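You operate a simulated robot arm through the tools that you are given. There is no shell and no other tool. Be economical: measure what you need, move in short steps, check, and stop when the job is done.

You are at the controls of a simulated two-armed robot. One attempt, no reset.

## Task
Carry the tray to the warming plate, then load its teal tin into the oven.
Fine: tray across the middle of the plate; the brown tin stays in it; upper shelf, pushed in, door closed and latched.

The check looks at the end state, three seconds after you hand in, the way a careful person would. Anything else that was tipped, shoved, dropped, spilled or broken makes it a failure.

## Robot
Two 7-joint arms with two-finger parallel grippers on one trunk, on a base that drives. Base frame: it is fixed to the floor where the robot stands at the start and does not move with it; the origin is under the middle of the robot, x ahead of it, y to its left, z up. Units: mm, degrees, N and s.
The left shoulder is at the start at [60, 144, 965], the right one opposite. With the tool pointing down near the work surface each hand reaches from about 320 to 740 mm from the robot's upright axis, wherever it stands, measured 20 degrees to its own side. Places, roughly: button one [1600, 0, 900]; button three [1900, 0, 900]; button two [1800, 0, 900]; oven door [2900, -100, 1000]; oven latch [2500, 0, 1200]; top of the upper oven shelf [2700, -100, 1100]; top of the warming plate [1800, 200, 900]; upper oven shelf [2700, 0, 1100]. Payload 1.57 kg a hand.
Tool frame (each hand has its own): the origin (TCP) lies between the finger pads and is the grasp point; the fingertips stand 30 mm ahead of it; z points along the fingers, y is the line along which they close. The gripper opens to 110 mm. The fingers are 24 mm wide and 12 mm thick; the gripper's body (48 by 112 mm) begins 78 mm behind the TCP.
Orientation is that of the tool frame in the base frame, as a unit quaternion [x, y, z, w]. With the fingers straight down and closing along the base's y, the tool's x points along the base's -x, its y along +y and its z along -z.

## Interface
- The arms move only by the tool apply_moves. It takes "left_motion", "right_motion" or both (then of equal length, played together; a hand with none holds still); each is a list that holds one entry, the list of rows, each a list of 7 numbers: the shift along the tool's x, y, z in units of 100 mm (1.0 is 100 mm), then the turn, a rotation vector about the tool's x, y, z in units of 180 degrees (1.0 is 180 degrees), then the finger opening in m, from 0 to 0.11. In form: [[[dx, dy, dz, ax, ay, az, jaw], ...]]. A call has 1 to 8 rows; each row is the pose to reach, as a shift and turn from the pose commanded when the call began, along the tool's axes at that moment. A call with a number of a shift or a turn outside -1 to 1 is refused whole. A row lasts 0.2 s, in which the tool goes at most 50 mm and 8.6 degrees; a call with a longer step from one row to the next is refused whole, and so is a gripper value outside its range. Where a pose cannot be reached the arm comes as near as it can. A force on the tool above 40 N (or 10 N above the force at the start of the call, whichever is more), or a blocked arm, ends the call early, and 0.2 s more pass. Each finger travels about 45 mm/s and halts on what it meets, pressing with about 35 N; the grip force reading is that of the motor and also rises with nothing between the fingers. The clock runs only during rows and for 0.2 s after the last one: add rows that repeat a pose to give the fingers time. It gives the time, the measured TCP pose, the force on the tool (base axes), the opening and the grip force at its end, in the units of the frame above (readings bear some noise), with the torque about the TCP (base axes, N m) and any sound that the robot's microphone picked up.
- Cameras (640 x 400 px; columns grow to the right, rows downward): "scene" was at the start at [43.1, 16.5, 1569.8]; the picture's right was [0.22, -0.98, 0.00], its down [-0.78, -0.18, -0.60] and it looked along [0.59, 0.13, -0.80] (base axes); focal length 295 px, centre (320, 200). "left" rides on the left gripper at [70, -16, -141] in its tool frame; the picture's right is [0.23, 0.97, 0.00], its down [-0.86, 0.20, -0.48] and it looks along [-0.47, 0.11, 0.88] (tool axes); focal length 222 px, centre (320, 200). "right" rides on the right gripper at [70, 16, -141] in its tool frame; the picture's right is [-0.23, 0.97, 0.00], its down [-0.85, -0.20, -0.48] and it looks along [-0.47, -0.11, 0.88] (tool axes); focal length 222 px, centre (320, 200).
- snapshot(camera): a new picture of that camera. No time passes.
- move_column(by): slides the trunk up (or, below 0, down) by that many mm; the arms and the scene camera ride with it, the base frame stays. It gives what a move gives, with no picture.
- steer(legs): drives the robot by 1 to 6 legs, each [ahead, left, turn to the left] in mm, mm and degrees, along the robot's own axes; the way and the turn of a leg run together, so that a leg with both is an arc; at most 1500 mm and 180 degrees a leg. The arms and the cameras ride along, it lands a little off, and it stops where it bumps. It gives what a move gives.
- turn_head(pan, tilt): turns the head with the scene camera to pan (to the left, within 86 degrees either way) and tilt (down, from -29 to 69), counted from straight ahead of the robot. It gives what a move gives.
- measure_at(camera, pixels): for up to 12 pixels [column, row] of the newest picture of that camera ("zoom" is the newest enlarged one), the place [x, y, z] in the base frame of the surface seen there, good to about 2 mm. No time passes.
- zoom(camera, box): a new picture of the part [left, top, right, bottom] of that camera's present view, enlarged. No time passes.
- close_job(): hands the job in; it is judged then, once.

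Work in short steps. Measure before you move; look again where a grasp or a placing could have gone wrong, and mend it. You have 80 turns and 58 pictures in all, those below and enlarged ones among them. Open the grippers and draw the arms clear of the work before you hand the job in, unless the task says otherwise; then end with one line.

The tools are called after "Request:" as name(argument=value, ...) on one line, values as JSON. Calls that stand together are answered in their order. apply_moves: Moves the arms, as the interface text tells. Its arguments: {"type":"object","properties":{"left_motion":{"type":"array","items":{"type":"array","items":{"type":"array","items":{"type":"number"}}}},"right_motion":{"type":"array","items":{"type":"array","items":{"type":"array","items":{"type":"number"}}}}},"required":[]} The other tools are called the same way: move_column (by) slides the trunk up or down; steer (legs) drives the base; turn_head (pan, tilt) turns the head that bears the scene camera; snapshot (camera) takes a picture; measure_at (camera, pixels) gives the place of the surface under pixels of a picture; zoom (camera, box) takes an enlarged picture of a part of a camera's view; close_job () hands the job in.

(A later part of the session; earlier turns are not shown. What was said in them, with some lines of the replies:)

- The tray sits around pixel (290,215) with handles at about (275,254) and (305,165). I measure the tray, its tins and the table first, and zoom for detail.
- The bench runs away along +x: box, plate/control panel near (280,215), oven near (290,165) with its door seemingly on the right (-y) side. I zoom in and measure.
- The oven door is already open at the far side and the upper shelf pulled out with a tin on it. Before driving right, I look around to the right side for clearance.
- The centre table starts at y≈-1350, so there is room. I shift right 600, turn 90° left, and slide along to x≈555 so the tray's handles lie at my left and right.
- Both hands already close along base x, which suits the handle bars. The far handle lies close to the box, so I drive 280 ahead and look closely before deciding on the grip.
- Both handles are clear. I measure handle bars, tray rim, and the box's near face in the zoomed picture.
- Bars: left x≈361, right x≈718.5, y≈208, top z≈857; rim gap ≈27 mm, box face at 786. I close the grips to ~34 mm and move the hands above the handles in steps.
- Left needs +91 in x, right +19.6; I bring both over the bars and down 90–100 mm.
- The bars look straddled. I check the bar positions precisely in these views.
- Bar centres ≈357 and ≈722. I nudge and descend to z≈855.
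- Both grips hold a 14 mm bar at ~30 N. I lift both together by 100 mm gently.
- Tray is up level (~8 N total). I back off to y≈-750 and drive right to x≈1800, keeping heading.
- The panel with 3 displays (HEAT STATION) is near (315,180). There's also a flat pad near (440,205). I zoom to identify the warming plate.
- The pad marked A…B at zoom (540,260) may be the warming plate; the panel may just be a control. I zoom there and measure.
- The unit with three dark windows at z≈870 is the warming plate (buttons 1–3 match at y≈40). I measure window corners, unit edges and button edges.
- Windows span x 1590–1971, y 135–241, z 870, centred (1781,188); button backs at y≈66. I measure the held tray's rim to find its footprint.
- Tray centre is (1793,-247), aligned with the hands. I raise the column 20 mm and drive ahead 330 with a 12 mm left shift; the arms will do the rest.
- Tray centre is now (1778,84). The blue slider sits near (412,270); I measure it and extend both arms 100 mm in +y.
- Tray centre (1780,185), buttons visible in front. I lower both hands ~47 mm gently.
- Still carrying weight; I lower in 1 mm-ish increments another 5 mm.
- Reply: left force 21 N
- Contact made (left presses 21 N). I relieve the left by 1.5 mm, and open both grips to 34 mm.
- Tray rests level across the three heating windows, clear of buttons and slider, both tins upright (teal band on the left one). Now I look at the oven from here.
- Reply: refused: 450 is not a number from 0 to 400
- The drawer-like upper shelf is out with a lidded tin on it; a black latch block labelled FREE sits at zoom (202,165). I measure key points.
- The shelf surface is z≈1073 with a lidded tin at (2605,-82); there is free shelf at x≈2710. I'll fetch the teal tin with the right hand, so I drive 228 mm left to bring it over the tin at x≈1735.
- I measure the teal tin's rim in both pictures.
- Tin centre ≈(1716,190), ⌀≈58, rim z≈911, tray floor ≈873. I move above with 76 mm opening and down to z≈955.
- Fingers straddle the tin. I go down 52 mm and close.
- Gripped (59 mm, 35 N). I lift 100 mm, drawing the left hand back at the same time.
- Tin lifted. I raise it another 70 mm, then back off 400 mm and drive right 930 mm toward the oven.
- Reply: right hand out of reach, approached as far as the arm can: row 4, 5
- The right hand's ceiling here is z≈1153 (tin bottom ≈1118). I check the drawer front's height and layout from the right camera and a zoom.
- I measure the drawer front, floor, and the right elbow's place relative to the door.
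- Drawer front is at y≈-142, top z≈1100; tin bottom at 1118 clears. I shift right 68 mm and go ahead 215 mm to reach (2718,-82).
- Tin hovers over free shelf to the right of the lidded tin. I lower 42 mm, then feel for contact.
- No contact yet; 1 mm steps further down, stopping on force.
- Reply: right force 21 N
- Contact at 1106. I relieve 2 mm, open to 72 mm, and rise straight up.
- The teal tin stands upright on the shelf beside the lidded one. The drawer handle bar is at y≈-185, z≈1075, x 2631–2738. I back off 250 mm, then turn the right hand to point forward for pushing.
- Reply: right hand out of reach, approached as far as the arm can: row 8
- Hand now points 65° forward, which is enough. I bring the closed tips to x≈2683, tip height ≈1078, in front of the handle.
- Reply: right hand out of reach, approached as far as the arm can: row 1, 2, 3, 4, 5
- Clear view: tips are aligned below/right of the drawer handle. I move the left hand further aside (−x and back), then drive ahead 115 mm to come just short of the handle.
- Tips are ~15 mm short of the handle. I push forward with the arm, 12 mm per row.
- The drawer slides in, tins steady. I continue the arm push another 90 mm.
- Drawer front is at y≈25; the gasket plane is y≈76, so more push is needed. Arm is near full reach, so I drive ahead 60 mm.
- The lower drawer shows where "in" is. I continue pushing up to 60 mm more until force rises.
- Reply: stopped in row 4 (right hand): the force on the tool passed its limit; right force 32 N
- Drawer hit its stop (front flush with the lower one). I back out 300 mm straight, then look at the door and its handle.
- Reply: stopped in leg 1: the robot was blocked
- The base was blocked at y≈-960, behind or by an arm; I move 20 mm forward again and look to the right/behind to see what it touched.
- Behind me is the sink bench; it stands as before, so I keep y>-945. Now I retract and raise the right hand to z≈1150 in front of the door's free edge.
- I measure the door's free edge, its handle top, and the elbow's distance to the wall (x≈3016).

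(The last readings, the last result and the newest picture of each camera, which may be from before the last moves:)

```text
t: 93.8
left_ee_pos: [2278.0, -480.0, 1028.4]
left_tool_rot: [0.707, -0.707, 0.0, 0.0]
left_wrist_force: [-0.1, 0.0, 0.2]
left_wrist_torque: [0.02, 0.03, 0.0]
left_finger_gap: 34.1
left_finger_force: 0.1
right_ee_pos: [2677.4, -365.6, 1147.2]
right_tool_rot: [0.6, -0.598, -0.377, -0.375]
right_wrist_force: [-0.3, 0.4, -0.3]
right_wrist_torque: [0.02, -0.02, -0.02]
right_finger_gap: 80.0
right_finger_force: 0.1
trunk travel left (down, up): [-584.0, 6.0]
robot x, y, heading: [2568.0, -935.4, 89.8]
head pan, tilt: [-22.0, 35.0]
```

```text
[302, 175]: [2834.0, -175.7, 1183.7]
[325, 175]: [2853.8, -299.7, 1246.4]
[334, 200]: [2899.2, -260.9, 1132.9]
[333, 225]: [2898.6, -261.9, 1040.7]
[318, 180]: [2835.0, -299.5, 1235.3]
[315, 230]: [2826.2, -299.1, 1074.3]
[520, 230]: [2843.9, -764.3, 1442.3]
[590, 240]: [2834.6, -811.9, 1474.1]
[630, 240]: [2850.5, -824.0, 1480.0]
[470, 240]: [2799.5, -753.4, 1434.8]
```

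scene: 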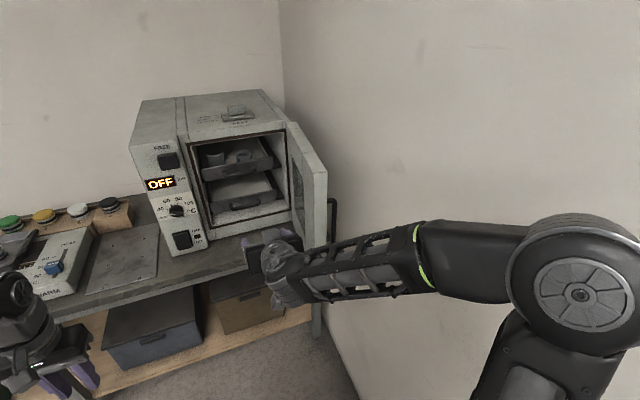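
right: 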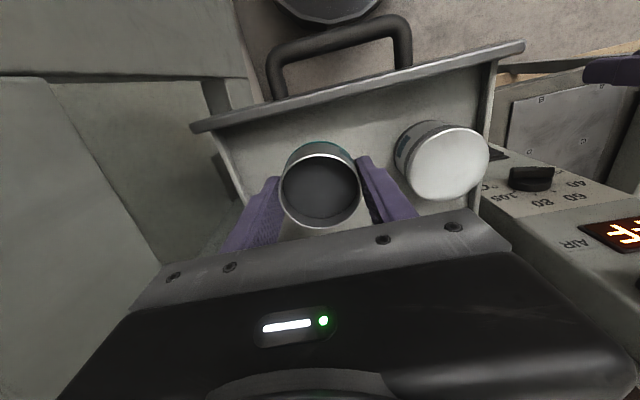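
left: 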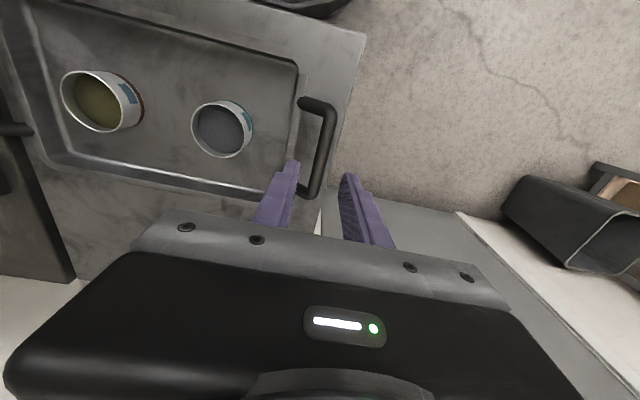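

Door spans x≈2828–2865 at tip y=-300; handle bar at (2899,-261) up to z≈1145. I move the right hand +x by 169 with the arm (elbow stays off the wall), opening 70 mm.

Request:
apply_moves(right_motion=[[[0, -0.2, 0, 0, 0, 0, 0.075], [0, -0.4, 0, 0, 0, 0, 0.07], [0, -0.6, 0, 0, 0, 0, 0.07], [0, -0.8, 0, 0, 0, 0, 0.07], [0, -0.95, 0, 0, 0, 0, 0.07]]])

Request:
apply_moves(right_motion=[[[0, -0.2, 0, 0, 0, 0, 0.07], [0, -0.4, 0, 0, 0, 0, 0.07], [0, -0.6, 0, 0, 0, 0, 0.07], [0, -0.74, 0, 0, 0, 0, 0.07], [0, -0.74, 0, 0, 0, 0, 0.07]]])

Request:
snapshot(camera="right")

```text
t: 95.0
left_ee_pos: [2277.2, -478.8, 1028.2]
left_tool_rot: [0.708, -0.707, 0.0, 0.0]
left_wrist_force: [0.0, -0.5, 0.1]
left_wrist_torque: [0.01, 0.0, 0.0]
left_finger_gap: 33.8
left_finger_force: 0.1
right_ee_pos: [2771.9, -363.3, 1147.2]
right_tool_rot: [0.6, -0.599, -0.376, -0.375]
right_wrist_force: [0.2, 0.5, 0.3]
right_wrist_torque: [-0.01, -0.03, 0.03]
right_finger_gap: 70.1
right_finger_force: 0.0
trunk travel left (down, up): [-584.0, 6.0]
robot x, y, heading: [2568.3, -934.4, 89.8]
head pan, tilt: [-22.0, 35.0]
```

```text
t: 96.2
left_ee_pos: [2279.3, -479.1, 1028.1]
left_tool_rot: [-0.707, 0.707, 0.0, 0.0]
left_wrist_force: [-0.1, 0.1, -0.1]
left_wrist_torque: [0.01, -0.03, 0.03]
left_finger_gap: 33.7
left_finger_force: 0.0
right_ee_pos: [2846.8, -363.5, 1149.0]
right_tool_rot: [0.6, -0.597, -0.377, -0.375]
right_wrist_force: [-0.3, -0.1, 0.0]
right_wrist_torque: [0.04, 0.02, 0.0]
right_finger_gap: 70.0
right_finger_force: 0.0
trunk travel left (down, up): [-584.0, 6.0]
robot x, y, heading: [2570.7, -934.7, 90.3]
head pan, tilt: [-22.0, 35.0]
```

```text
14 pictures are left
```

right: 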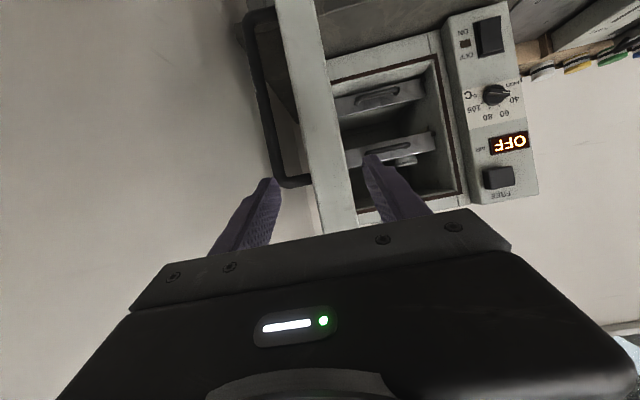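

The door edge lies between the fingers. I move forward 57 mm (tips to y≈-279), slightly up.

Request:
apply_moves(right_motion=[[[-0.08, 0, 0.12, 0, 0, 0, 0.07], [-0.16, 0, 0.24, 0, 0, 0, 0.07], [-0.24, 0, 0.36, 0, 0, 0, 0.07], [-0.315, 0, 0.48, 0, 0, 0, 0.07], [-0.315, 0, 0.48, 0, 0, 0, 0.07]]])

```text
t: 97.4
left_ee_pos: [2278.7, -479.9, 1028.4]
left_tool_rot: [0.707, -0.707, -0.001, 0.0]
left_wrist_force: [0.4, 0.7, 0.0]
left_wrist_torque: [0.03, -0.02, 0.0]
left_finger_gap: 33.8
left_finger_force: 0.0
right_ee_pos: [2846.1, -309.6, 1154.8]
right_tool_rot: [0.6, -0.598, -0.377, -0.375]
right_wrist_force: [0.1, -0.2, -1.1]
right_wrist_torque: [0.03, -0.01, -0.01]
right_finger_gap: 70.0
right_finger_force: 0.2
trunk travel left (down, up): [-584.0, 6.0]
robot x, y, heading: [2568.5, -935.0, 89.9]
head pan, tilt: [-22.0, 35.0]
```

Engaged. I sweep the hand toward -x along the door's arc.

Request:
apply_moves(right_motion=[[[0, 0.14, 0, 0, 0, 0, 0.07], [0, 0.28, 0.01, 0, 0, 0, 0.07], [-0.01, 0.42, 0.02, 0, 0, 0, 0.07], [-0.02, 0.56, 0.04, 0, 0, 0, 0.07], [-0.03, 0.7, 0.06, 0, 0, 0, 0.07], [-0.04, 0.84, 0.08, 0, 0, 0, 0.07], [-0.05, 0.98, 0.11, 0, 0, 0, 0.07]]])

Request:
snapshot(camera="right")

```text
t: 99.0
left_ee_pos: [2278.0, -478.8, 1026.6]
left_tool_rot: [0.707, -0.707, 0.0, 0.0]
left_wrist_force: [-0.8, 0.0, -0.3]
left_wrist_torque: [-0.04, -0.01, -0.02]
left_finger_gap: 33.9
left_finger_force: 0.0
right_ee_pos: [2747.3, -298.3, 1157.4]
right_tool_rot: [0.6, -0.598, -0.377, -0.376]
right_wrist_force: [0.4, 1.3, 0.8]
right_wrist_torque: [-0.03, 0.02, 0.01]
right_finger_gap: 70.2
right_finger_force: 0.0
trunk travel left (down, up): [-584.0, 6.0]
robot x, y, heading: [2570.4, -933.4, 90.0]
head pan, tilt: [-22.0, 35.0]
```

```text
13 pictures are left
```

right: 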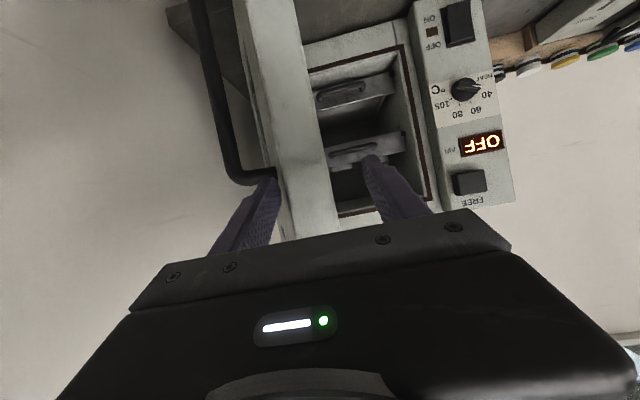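

The door follows lightly (≈16° closed). I continue the arc to ≈30°.

Request:
apply_moves(right_motion=[[[-0.017, 0.14, 0.036, 0, 0, 0, 0.07], [-0.038, 0.28, 0.081, 0, 0, 0, 0.07], [-0.06, 0.42, 0.127, 0, 0, 0, 0.07], [-0.085, 0.56, 0.18, 0, 0, 0, 0.07], [-0.11, 0.7, 0.235, 0, 0, 0, 0.07], [-0.145, 0.84, 0.308, 0, 0, 0, 0.07]]])

Request:
snapshot(camera="right")

```text
t: 100.4
left_ee_pos: [2279.1, -477.7, 1029.7]
left_tool_rot: [0.708, -0.707, 0.0, 0.0]
left_wrist_force: [-0.8, -0.9, 0.5]
left_wrist_torque: [-0.02, -0.03, 0.02]
left_finger_gap: 34.0
left_finger_force: 0.1
right_ee_pos: [2662.8, -262.0, 1154.8]
right_tool_rot: [0.6, -0.598, -0.376, -0.375]
right_wrist_force: [0.6, -1.2, -0.4]
right_wrist_torque: [0.01, -0.02, -0.02]
right_finger_gap: 69.8
right_finger_force: 0.0
trunk travel left (down, up): [-584.0, 6.0]
robot x, y, heading: [2570.2, -934.9, 90.0]
head pan, tilt: [-22.0, 35.0]
```

```text
12 pictures are left
```

right: 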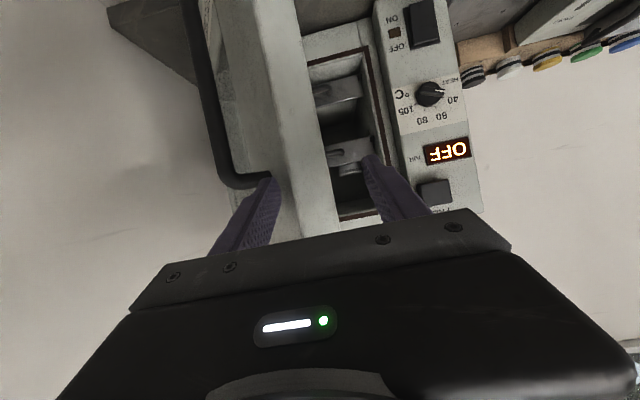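

About 30° closed and still free. I widen the jaw to 105 mm and continue to ~42°.

Request:
apply_moves(right_motion=[[[0, 0.05, 0, 0, 0, 0, 0.088], [-0.013, 0.15, 0.027, 0, 0, 0, 0.105], [-0.043, 0.3, 0.09, 0, 0, 0, 0.105], [-0.077, 0.45, 0.163, 0, 0, 0, 0.105], [-0.12, 0.6, 0.253, 0, 0, 0, 0.105], [-0.162, 0.74, 0.344, 0, 0, 0, 0.105]]])

Request:
apply_moves(right_motion=[[[-0.04, 0.1, 0.09, 0, 0, 0, 0.105], [-0.085, 0.2, 0.18, 0, 0, 0, 0.105], [-0.135, 0.32, 0.28, 0, 0, 0, 0.105], [-0.18, 0.42, 0.38, 0, 0, 0, 0.105], [-0.22, 0.5, 0.47, 0, 0, 0, 0.105]]])

Request:
snapshot(camera="right")

```text
t: 101.8
left_ee_pos: [2279.0, -478.8, 1027.1]
left_tool_rot: [0.708, -0.706, 0.0, 0.0]
left_wrist_force: [-0.2, -0.1, 0.6]
left_wrist_torque: [0.01, 0.0, 0.02]
left_finger_gap: 33.9
left_finger_force: 0.2
right_ee_pos: [2588.0, -224.9, 1154.3]
right_tool_rot: [0.6, -0.598, -0.376, -0.375]
right_wrist_force: [-1.4, 0.0, -0.7]
right_wrist_torque: [0.01, -0.03, 0.02]
right_finger_gap: 105.2
right_finger_force: 0.1
trunk travel left (down, up): [-584.0, 6.0]
robot x, y, heading: [2570.1, -932.7, 89.8]
head pan, tilt: [-22.0, 35.0]
```

```text
t: 103.0
left_ee_pos: [2277.5, -477.6, 1027.3]
left_tool_rot: [0.708, -0.706, 0.0, 0.0]
left_wrist_force: [-0.5, -0.3, 0.3]
left_wrist_torque: [0.0, -0.01, 0.02]
left_finger_gap: 34.1
left_finger_force: 0.1
right_ee_pos: [2536.8, -174.2, 1154.8]
right_tool_rot: [0.6, -0.597, -0.377, -0.376]
right_wrist_force: [0.3, -0.1, 0.3]
right_wrist_torque: [0.0, 0.0, -0.01]
right_finger_gap: 105.4
right_finger_force: 0.0
trunk travel left (down, up): [-584.0, 6.0]
robot x, y, heading: [2572.1, -932.0, 90.0]
head pan, tilt: [-22.0, 35.0]
```

```text
11 pictures are left
```

right: 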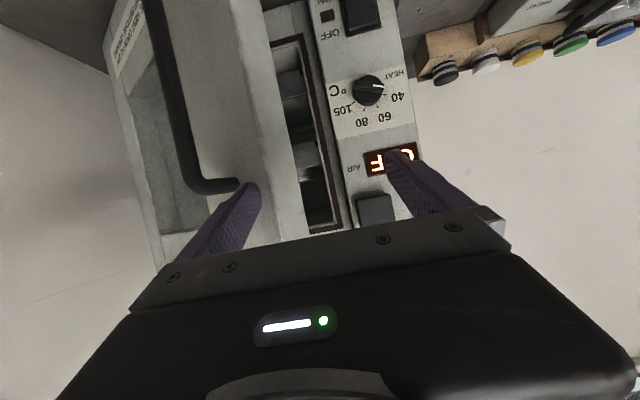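

Door is ~55° closed. I withdraw 80 mm, close the fingers, and shift +x 100 mm to push its outer face between handle and hinge.

Request:
apply_moves(right_motion=[[[0.085, 0, -0.18, 0, 0, 0, 0.105], [0.17, 0, -0.36, 0, 0, 0, 0.09], [0.255, 0, -0.54, 0, 0, 0, 0.06], [0.34, 0, -0.73, 0, 0, 0, 0.03], [0.34, -0.25, -0.73, 0, 0, 0, 0.0], [0.34, -0.5, -0.73, 0, 0, 0, 0.0], [0.34, -0.75, -0.73, 0, 0, 0, 0.0], [0.34, -1.0, -0.73, 0, 0, 0, 0.0]]])

Request:
steer(legs=[[70, 0, 0]])

Request:
snapshot(camera="scene")

```text
t: 104.8
left_ee_pos: [2278.1, -479.6, 1028.7]
left_tool_rot: [0.707, -0.707, -0.001, 0.0]
left_wrist_force: [0.6, -0.4, -1.0]
left_wrist_torque: [-0.01, 0.01, 0.03]
left_finger_gap: 34.0
left_finger_force: 0.1
right_ee_pos: [2638.1, -252.7, 1155.3]
right_tool_rot: [0.6, -0.598, -0.376, -0.375]
right_wrist_force: [0.0, -0.5, 0.2]
right_wrist_torque: [0.02, -0.02, 0.03]
right_finger_gap: 0.0
right_finger_force: 16.6
trunk travel left (down, up): [-584.0, 6.0]
robot x, y, heading: [2571.9, -931.1, 89.7]
head pan, tilt: [-22.0, 35.0]
```

```text
t: 105.8
left_ee_pos: [2279.1, -405.4, 1027.4]
left_tool_rot: [-0.707, 0.707, -0.001, 0.0]
left_wrist_force: [-0.2, -0.4, -0.6]
left_wrist_torque: [-0.05, 0.01, 0.02]
left_finger_gap: 34.0
left_finger_force: 0.1
right_ee_pos: [2639.6, -180.2, 1154.6]
right_tool_rot: [0.599, -0.599, -0.375, -0.375]
right_wrist_force: [0.5, 0.7, -1.0]
right_wrist_torque: [-0.01, -0.02, 0.0]
right_finger_gap: 0.0
right_finger_force: 21.5
trunk travel left (down, up): [-584.0, 6.0]
robot x, y, heading: [2570.0, -861.2, 90.2]
head pan, tilt: [-22.0, 35.0]
```

```text
10 pictures are left
```

scene: 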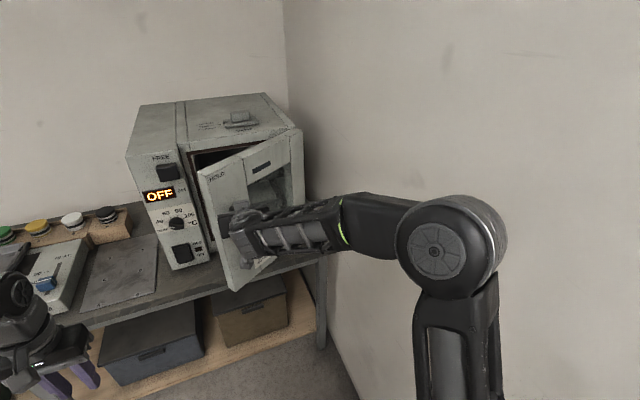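

The outer face is ahead of the tips; the door carries "HOLD" opposite the latch's "FREE", so the latch likely slides +x. I drive ahead 110 mm, pushing the door.

Request:
steer(legs=[[60, 0, 0], [60, 0, 0]])

Request:
apply_moves(right_motion=[[[-0.04, 0, 0.09, 0, 0, 0, 0], [-0.08, 0, 0.18, 0, 0, 0, 0], [-0.125, 0, 0.27, 0, 0, 0, 0], [-0.17, 0, 0.36, 0, 0, 0, 0], [-0.21, 0, 0.45, 0, 0, 0, 0], [-0.255, 0, 0.54, 0, 0, 0, 0], [-0.3, 0, 0.63, 0, 0, 0, 0]]])

Request:
zoom(camera="scene", box=[100, 100, 360, 300])

```text
t: 107.4
left_ee_pos: [2278.0, -285.6, 1027.4]
left_tool_rot: [-0.707, 0.707, -0.001, 0.0]
left_wrist_force: [0.1, 1.1, -1.2]
left_wrist_torque: [-0.02, -0.01, 0.02]
left_finger_gap: 34.1
left_finger_force: 0.0
right_ee_pos: [2637.9, -59.8, 1153.5]
right_tool_rot: [0.6, -0.599, -0.375, -0.375]
right_wrist_force: [0.1, -0.3, -0.5]
right_wrist_torque: [0.04, -0.04, 0.03]
right_finger_gap: 0.1
right_finger_force: 21.0
trunk travel left (down, up): [-584.0, 6.0]
robot x, y, heading: [2570.4, -743.5, 90.1]
head pan, tilt: [-22.0, 35.0]
```

```text
t: 109.0
left_ee_pos: [2278.6, -290.9, 1029.3]
left_tool_rot: [-0.707, 0.707, 0.001, 0.0]
left_wrist_force: [-0.7, -0.3, -0.6]
left_wrist_torque: [0.02, 0.03, 0.02]
left_finger_gap: 33.7
left_finger_force: 0.1
right_ee_pos: [2638.6, 6.2, 1153.7]
right_tool_rot: [0.599, -0.599, -0.376, -0.376]
right_wrist_force: [2.7, -23.5, -1.5]
right_wrist_torque: [-0.11, -0.06, 0.13]
right_finger_gap: 0.0
right_finger_force: 21.3
trunk travel left (down, up): [-584.0, 6.0]
robot x, y, heading: [2570.8, -742.4, 89.9]
head pan, tilt: [-22.0, 35.0]
```

```text
2.00 times, centred on (230, 200) of scene
```

zoom: 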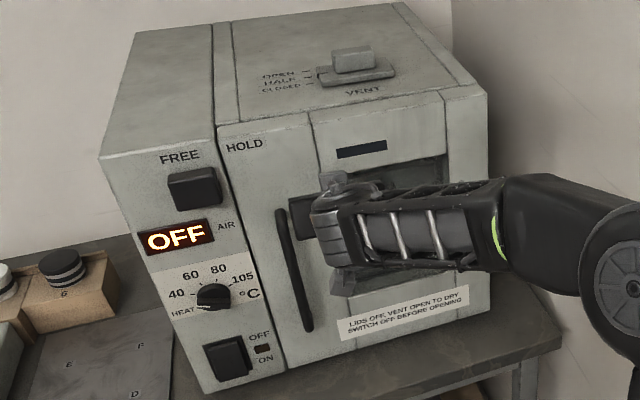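

Door is shut against its stop (23 N). I measure the latch block and HOLD label, then release the right hand slightly.

Request:
measure_at(camera="zoom", pixels=[[171, 190], [215, 182], [195, 175], [195, 208], [183, 200], [221, 190], [245, 145], [235, 190], [158, 190], [240, 300], [290, 250], [215, 130]])

Request:
apply_moves(right_motion=[[[0.04, 0, -0.09, 0, 0, 0, 0], [0.08, 0, -0.18, 0, 0, 0, 0], [0.17, 0, -0.36, 0, 0, 0, 0], [0.25, 0, -0.54, 0, 0, 0, 0], [0.34, 0, -0.72, 0, 0, 0, 0], [0.42, 0, -0.9, 0, 0, 0, 0]]], left_motion=[[[0, 0, 0, 0, -0.045, 0, 0.02], [0, 0, 0, 0, -0.09, 0, 0.0], [0, 0, 0, 0, -0.135, 0, 0], [0, 0, 0, 0, -0.18, 0, 0], [0, 0, 0, 0, -0.225, 0, 0], [0, 0, 0, 0, -0.27, 0, 0]]])

```text
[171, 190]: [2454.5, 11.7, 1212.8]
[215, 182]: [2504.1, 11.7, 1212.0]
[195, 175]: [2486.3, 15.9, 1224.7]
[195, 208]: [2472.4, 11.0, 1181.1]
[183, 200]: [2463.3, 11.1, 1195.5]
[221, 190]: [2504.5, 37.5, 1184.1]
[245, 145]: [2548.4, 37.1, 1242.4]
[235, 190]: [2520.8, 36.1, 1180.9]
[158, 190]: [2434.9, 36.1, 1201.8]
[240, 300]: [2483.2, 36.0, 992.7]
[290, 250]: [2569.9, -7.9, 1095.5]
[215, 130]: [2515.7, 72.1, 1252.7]
```

```text
t: 110.4
left_ee_pos: [2285.1, -274.9, 1040.1]
left_tool_rot: [-0.642, 0.654, 0.28, 0.287]
left_wrist_force: [-9.5, -2.0, -2.8]
left_wrist_torque: [0.42, -0.6, -0.63]
left_finger_gap: 0.1
left_finger_force: 21.7
left hand out of reach, approached as far as the arm can: row 6
right_ee_pos: [2642.3, -91.2, 1155.3]
right_tool_rot: [-0.598, 0.599, 0.377, 0.376]
right_wrist_force: [1.0, -0.2, -0.1]
right_wrist_torque: [-0.04, 0.08, 0.1]
right_finger_gap: 0.0
right_finger_force: 21.3
trunk travel left (down, up): [-584.0, 6.0]
robot x, y, heading: [2570.5, -740.2, 89.9]
head pan, tilt: [-22.0, 35.0]
```

Latch block spans x 2455–2504, z 1182–1225, proud to y≈11. The left wrist feels 9 N (probably folding limit), so I undo its tilt and use the right hand instead; I look at the scene.

Request:
apply_moves(left_motion=[[[0, 0, 0, 0, 0.045, 0, 0.0], [0, 0, 0, 0, 0.09, 0, 0.0], [0, 0, 0, 0, 0.135, 0, 0], [0, 0, 0, 0, 0.18, 0, 0], [0, 0, 0, 0, 0.225, 0, 0], [0, 0, 0, 0, 0.27, 0, 0]]])

Request:
snapshot(camera="scene")

```text
t: 111.8
left_ee_pos: [2274.5, -275.4, 1036.6]
left_tool_rot: [0.707, -0.707, 0.001, 0.001]
left_wrist_force: [-0.5, -0.6, -0.1]
left_wrist_torque: [-0.01, 0.0, 0.01]
left_finger_gap: 0.0
left_finger_force: 21.3
left hand out of reach, approached as far as the arm can: row 1
right_ee_pos: [2638.5, -90.7, 1156.4]
right_tool_rot: [0.599, -0.598, -0.376, -0.376]
right_wrist_force: [-1.2, 0.3, 0.3]
right_wrist_torque: [-0.01, -0.02, -0.01]
right_finger_gap: 0.0
right_finger_force: 21.1
trunk travel left (down, up): [-584.0, 6.0]
robot x, y, heading: [2564.9, -740.2, 90.0]
head pan, tilt: [-22.0, 35.0]
```

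```text
8 pictures are left
```

scene: 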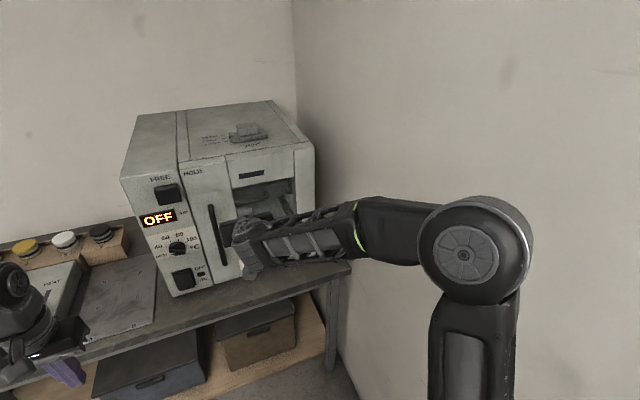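

Door stays shut on its own and the left hand relaxed. I drive left 200 mm so the right hand comes to x≈2438, then level the hand and raise it toward z≈1200.

Request:
steer(legs=[[0, 202, 0]])

Request:
apply_moves(right_motion=[[[0, 0, 0, 0, -0.037, 0, 0], [-0.1, 0, -0.05, 0, -0.074, 0, 0], [-0.2, 0, -0.1, 0, -0.11, 0, 0], [-0.3, 0, -0.14, 0, -0.11, 0, 0], [-0.41, 0, -0.19, 0, -0.11, 0, 0], [-0.41, 0, -0.19, 0, -0.11, 0, 0]]])

```text
t: 113.4
left_ee_pos: [2070.5, -275.7, 1035.8]
left_tool_rot: [-0.706, 0.708, -0.001, 0.001]
left_wrist_force: [-0.3, 0.2, -0.4]
left_wrist_torque: [0.0, -0.02, -0.02]
left_finger_gap: 0.3
left_finger_force: 21.6
right_ee_pos: [2435.4, -92.7, 1155.5]
right_tool_rot: [0.6, -0.599, -0.376, -0.375]
right_wrist_force: [-0.3, 0.1, -0.5]
right_wrist_torque: [0.01, -0.01, -0.04]
right_finger_gap: 0.0
right_finger_force: 21.0
trunk travel left (down, up): [-584.0, 6.0]
robot x, y, heading: [2367.6, -742.5, 89.7]
head pan, tilt: [-22.0, 35.0]
```

```text
t: 114.8
left_ee_pos: [2070.7, -275.5, 1036.3]
left_tool_rot: [-0.706, 0.708, 0.0, 0.0]
left_wrist_force: [0.6, 0.7, -1.0]
left_wrist_torque: [0.0, 0.0, 0.0]
left_finger_gap: 0.1
left_finger_force: 21.5
right_ee_pos: [2435.9, -91.4, 1200.8]
right_tool_rot: [0.526, -0.525, -0.473, -0.473]
right_wrist_force: [-0.5, 0.5, -0.2]
right_wrist_torque: [0.02, 0.01, 0.02]
right_finger_gap: 0.0
right_finger_force: 21.4
trunk travel left (down, up): [-584.0, 6.0]
robot x, y, heading: [2364.6, -742.0, 90.2]
head pan, tilt: [-22.0, 35.0]
```

Reached (tilt 84°, tips at y≈-61, z≈1198). I move the tips forward 84 mm to just left of the block (tip y≈23, panel at 36).

Request:
apply_moves(right_motion=[[[-0.02, 0.04, 0.2, 0, 0, 0, 0], [-0.04, 0.04, 0.4, 0, 0, 0, 0], [-0.06, 0.04, 0.6, 0, 0, 0, 0], [-0.08, 0.04, 0.75, 0, 0, 0, 0], [-0.09, 0.04, 0.84, 0, 0, 0, 0], [-0.09, 0.04, 0.84, 0, 0, 0, 0]]])

Request:
turn_head(pan=-10, tilt=30)

Request:
zoom(camera="scene", box=[240, 110, 440, 260])

```text
t: 116.2
left_ee_pos: [2072.2, -276.6, 1038.3]
left_tool_rot: [-0.707, 0.708, 0.0, 0.0]
left_wrist_force: [0.3, 0.6, -0.3]
left_wrist_torque: [0.0, 0.0, -0.01]
left_finger_gap: 0.2
left_finger_force: 21.2
right_ee_pos: [2430.4, -5.8, 1200.0]
right_tool_rot: [-0.525, 0.526, 0.473, 0.473]
right_wrist_force: [0.6, 0.1, 0.1]
right_wrist_torque: [-0.01, 0.0, -0.03]
right_finger_gap: 0.1
right_finger_force: 20.9
trunk travel left (down, up): [-584.0, 6.0]
robot x, y, heading: [2367.5, -740.4, 89.8]
head pan, tilt: [-22.0, 35.0]
```

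```text
t: 116.9
left_ee_pos: [2070.7, -276.6, 1036.5]
left_tool_rot: [-0.707, 0.707, 0.0, 0.0]
left_wrist_force: [0.4, 0.5, -0.1]
left_wrist_torque: [0.05, 0.01, -0.02]
left_finger_gap: 0.1
left_finger_force: 21.3
right_ee_pos: [2429.7, -5.9, 1200.0]
right_tool_rot: [0.526, -0.524, -0.474, -0.473]
right_wrist_force: [0.2, 0.3, 0.6]
right_wrist_torque: [0.01, 0.02, -0.02]
right_finger_gap: 0.0
right_finger_force: 21.6
trunk travel left (down, up): [-584.0, 6.0]
robot x, y, heading: [2366.2, -742.0, 89.7]
head pan, tilt: [-10.0, 30.0]
```

```text
2.67 times, centred on (340, 185) of scene
```

zoom: 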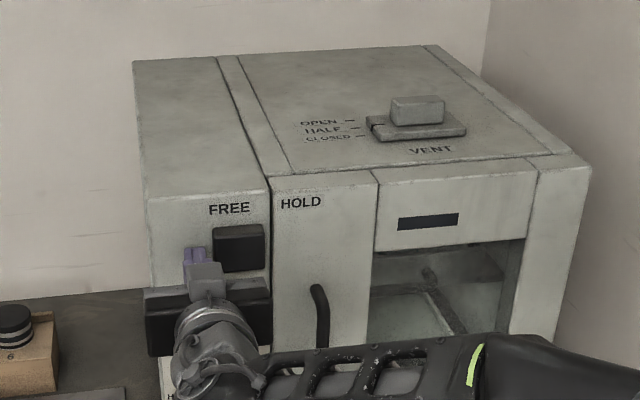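

Tips sit just left of the block. I push it +x in 10 mm rows until it stops.

Request:
apply_moves(right_motion=[[[0, -0.1, 0, 0, 0, 0, 0], [0, -0.2, 0, 0, 0, 0, 0], [0, -0.3, 0, 0, 0, 0, 0], [0, -0.4, 0, 0, 0, 0, 0], [0, -0.5, 0, 0, 0, 0, 0], [0, -0.6, 0, 0, 0, 0, 0], [0, -0.7, 0, 0, 0, 0, 0], [0, -0.8, 0, 0, 0, 0, 0]]])

Request:
zoom(camera="scene", box=[240, 110, 440, 260])

```text
t: 118.5
left_ee_pos: [2070.0, -276.2, 1036.5]
left_tool_rot: [0.708, -0.706, 0.001, 0.001]
left_wrist_force: [-0.2, -0.5, 0.2]
left_wrist_torque: [-0.01, 0.06, 0.04]
left_finger_gap: 0.0
left_finger_force: 21.4
right_ee_pos: [2479.4, -7.5, 1200.9]
right_tool_rot: [0.537, -0.515, -0.483, -0.461]
right_wrist_force: [-14.5, 4.1, 0.2]
right_wrist_torque: [-0.02, -0.01, 0.38]
right_finger_gap: 0.3
right_finger_force: 20.8
trunk travel left (down, up): [-584.0, 6.0]
robot x, y, heading: [2362.3, -740.7, 90.1]
head pan, tilt: [-10.0, 30.0]
stopped in row 8 (right hand): the force on the tool passed its limit (the readings are from after the stop); the commanded pose is now the measured one
```

```text
2.67 times, centred on (340, 185) of scene
```

zoom: 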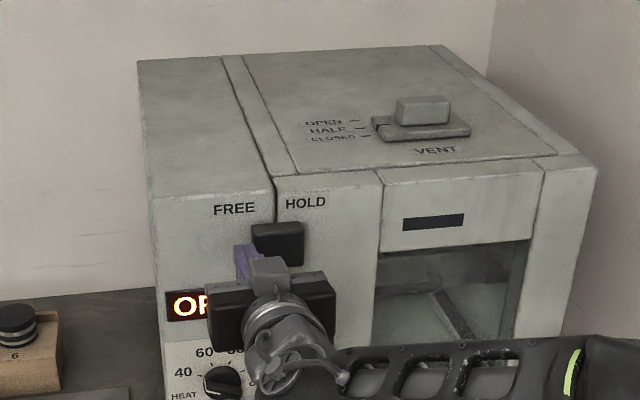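

The block moved to straddle the door gap beneath HOLD and stopped at the force limit. I measure it and push once more to see whether that's its end stop.

Request:
measure_at(camera="zoom", pixels=[[255, 245], [302, 240], [285, 245], [307, 203], [234, 209], [320, 240]])

Request:
apply_moves(right_motion=[[[0, -0.05, 0, 0, 0, 0, 0], [0, -0.1, 0, 0, 0, 0, 0], [0, -0.15, 0, 0, 0, 0, 0], [0, -0.2, 0, 0, 0, 0, 0], [0, -0.25, 0, 0, 0, 0, 0]]])

```text
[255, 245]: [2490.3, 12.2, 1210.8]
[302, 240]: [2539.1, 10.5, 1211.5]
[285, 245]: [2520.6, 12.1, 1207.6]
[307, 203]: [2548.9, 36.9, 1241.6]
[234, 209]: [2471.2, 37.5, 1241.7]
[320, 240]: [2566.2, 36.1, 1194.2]
```

```text
t: 119.3
left_ee_pos: [2067.2, -277.6, 1035.2]
left_tool_rot: [0.709, -0.705, 0.001, 0.001]
left_wrist_force: [0.1, 0.2, 0.3]
left_wrist_torque: [-0.01, 0.02, 0.03]
left_finger_gap: 0.0
left_finger_force: 21.6
right_ee_pos: [2479.7, -9.2, 1200.5]
right_tool_rot: [0.543, -0.509, -0.489, -0.455]
right_wrist_force: [-14.7, 5.0, 0.9]
right_wrist_torque: [0.0, -0.14, 0.35]
right_finger_gap: 0.0
right_finger_force: 21.4
trunk travel left (down, up): [-584.0, 6.0]
robot x, y, heading: [2364.1, -740.0, 90.5]
head pan, tilt: [-10.0, 30.0]
stopped in row 3 (right hand): the force on the tool passed its limit (the readings are from after the stop); the commanded pose is now the measured one
```

It's a firm stop with the block centred over the seam, 25 mm onto the door: latched. I ease the hand off to -x and withdraw.

Request:
apply_moves(right_motion=[[[0, 0.06, 0, 0, 0, 0, 0], [0, 0.12, 0, 0, 0, 0, 0], [0, 0.12, -0.2, 0, 0, 0, 0], [0, 0.12, -0.4, 0, 0, 0, 0.01], [0, 0.12, -0.6, 0, 0, 0, 0.03], [0, 0.12, -0.8, 0, 0, 0, 0.05], [0, 0.12, -1.0, 0, 0, 0, 0.05]]])

Request:
steer(legs=[[-150, 0, 0]])

Request:
turn_head(pan=-15, tilt=30)

Request:
zoom(camera="scene", box=[200, 110, 420, 280])

```text
t: 120.9
left_ee_pos: [2066.9, -278.2, 1036.0]
left_tool_rot: [0.708, -0.706, -0.001, 0.0]
left_wrist_force: [-0.4, -0.6, -0.8]
left_wrist_torque: [0.01, 0.01, 0.02]
left_finger_gap: 0.0
left_finger_force: 21.4
right_ee_pos: [2479.3, -109.2, 1213.6]
right_tool_rot: [0.539, -0.513, -0.485, -0.459]
right_wrist_force: [-0.1, -0.4, 0.4]
right_wrist_torque: [-0.04, -0.03, 0.03]
right_finger_gap: 50.0
right_finger_force: 0.1
trunk travel left (down, up): [-584.0, 6.0]
robot x, y, heading: [2367.5, -743.6, 90.6]
head pan, tilt: [-10.0, 30.0]
```

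```text
t: 122.3
left_ee_pos: [2068.0, -428.9, 1035.9]
left_tool_rot: [0.709, -0.705, -0.001, -0.001]
left_wrist_force: [-1.6, 0.6, 1.0]
left_wrist_torque: [0.0, 0.01, 0.01]
left_finger_gap: 0.1
left_finger_force: 21.2
right_ee_pos: [2479.6, -261.1, 1211.9]
right_tool_rot: [0.539, -0.513, -0.485, -0.459]
right_wrist_force: [0.6, -0.3, 0.0]
right_wrist_torque: [-0.03, 0.02, 0.01]
right_finger_gap: 50.2
right_finger_force: 0.0
trunk travel left (down, up): [-584.0, 6.0]
robot x, y, heading: [2363.1, -893.1, 90.2]
head pan, tilt: [-10.0, 30.0]
```

```text
t: 123.0
left_ee_pos: [2068.8, -428.4, 1035.9]
left_tool_rot: [0.709, -0.705, 0.0, 0.0]
left_wrist_force: [-0.8, -0.2, -0.1]
left_wrist_torque: [-0.03, -0.05, 0.03]
left_finger_gap: 0.0
left_finger_force: 21.1
right_ee_pos: [2480.0, -259.8, 1212.3]
right_tool_rot: [0.539, -0.513, -0.485, -0.459]
right_wrist_force: [0.3, -0.6, 0.0]
right_wrist_torque: [0.02, 0.0, -0.03]
right_finger_gap: 50.0
right_finger_force: 0.0
trunk travel left (down, up): [-584.0, 6.0]
robot x, y, heading: [2365.0, -896.0, 90.3]
head pan, tilt: [-15.0, 30.0]
```

```text
2.35 times, centred on (310, 195) of scene
```

zoom: 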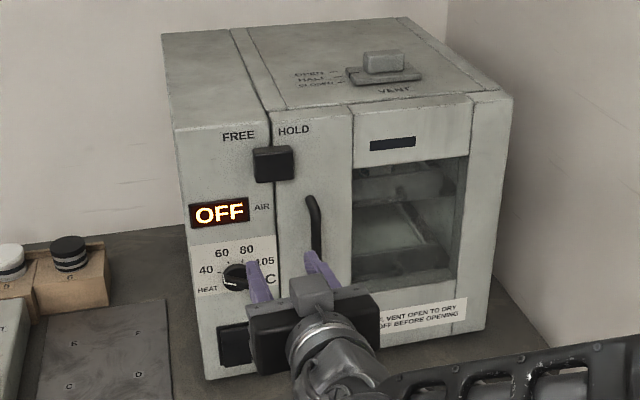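

Door is closed with the latch across the seam. I open the left gripper and check the tray and the window a final time.

Request:
apply_moves(left_motion=[[[0, 0, 0, 0, 0, 0, 0.03], [0, 0, 0, 0, 0, 0, 0.06], [0, 0, 0, 0, 0, 0, 0.08]]], right_motion=[[[0, 0, 0, 0, 0, 0, 0.06], [0, 0, 0, 0, 0, 0, 0.08], [0, 0, 0, 0, 0, 0, 0.08]]])

Request:
zoom(camera="scene", box=[310, 150, 370, 220])

Request:
turn_head(pan=25, tilt=38)

Request:
snapshot(camera="scene")

```text
t: 123.8
left_ee_pos: [2069.1, -427.1, 1036.7]
left_tool_rot: [0.709, -0.705, 0.0, 0.0]
left_wrist_force: [0.5, -0.3, -0.3]
left_wrist_torque: [-0.03, -0.02, 0.03]
left_finger_gap: 64.3
left_finger_force: 0.1
right_ee_pos: [2480.2, -258.7, 1212.7]
right_tool_rot: [0.54, -0.513, -0.485, -0.458]
right_wrist_force: [0.2, 0.1, -0.4]
right_wrist_torque: [-0.03, 0.01, -0.01]
right_finger_gap: 79.9
right_finger_force: 0.1
trunk travel left (down, up): [-584.0, 6.0]
robot x, y, heading: [2364.4, -891.9, 90.2]
head pan, tilt: [-15.0, 30.0]
```

```text
5.71 times, centred on (340, 185) of scene
```

zoom: 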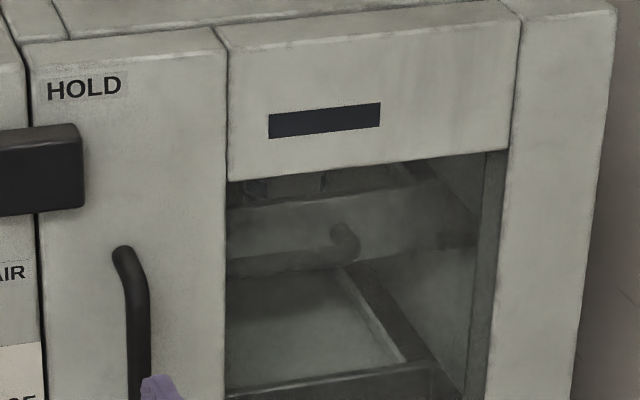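

```text
t: 124.8
left_ee_pos: [2068.1, -428.1, 1037.1]
left_tool_rot: [0.709, -0.706, 0.0, -0.001]
left_wrist_force: [0.4, -0.3, 0.2]
left_wrist_torque: [0.01, 0.0, 0.02]
left_finger_gap: 80.0
left_finger_force: 0.1
right_ee_pos: [2480.3, -260.0, 1212.1]
right_tool_rot: [0.54, -0.513, -0.486, -0.457]
right_wrist_force: [-0.3, -0.1, -0.2]
right_wrist_torque: [0.0, 0.01, -0.03]
right_finger_gap: 80.0
right_finger_force: 0.0
trunk travel left (down, up): [-584.0, 6.0]
robot x, y, heading: [2361.7, -891.9, 90.3]
head pan, tilt: [25.0, 38.0]
```

```text
3 pictures are left
```

scene: 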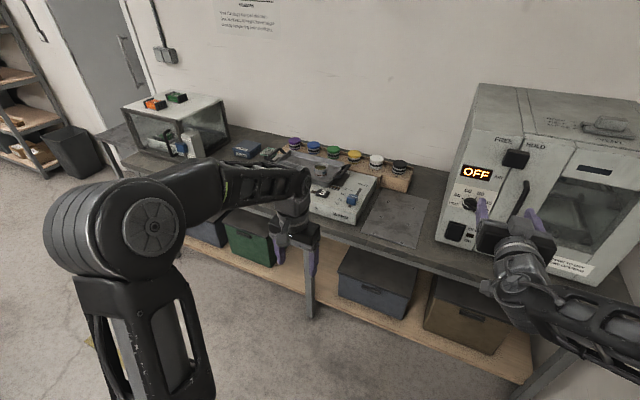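

The tray sits undisturbed on the plate, the oven is shut and latched, and both grippers are open and clear. I hand the job in.

Request:
close_job()

```text
The job is handed in.
```

The job is handed in: the tray sits across the warming plate's three heating windows with the brown tin in it, and the teal tin is on the upper oven shelf, pushed in, with the door closed and latched.
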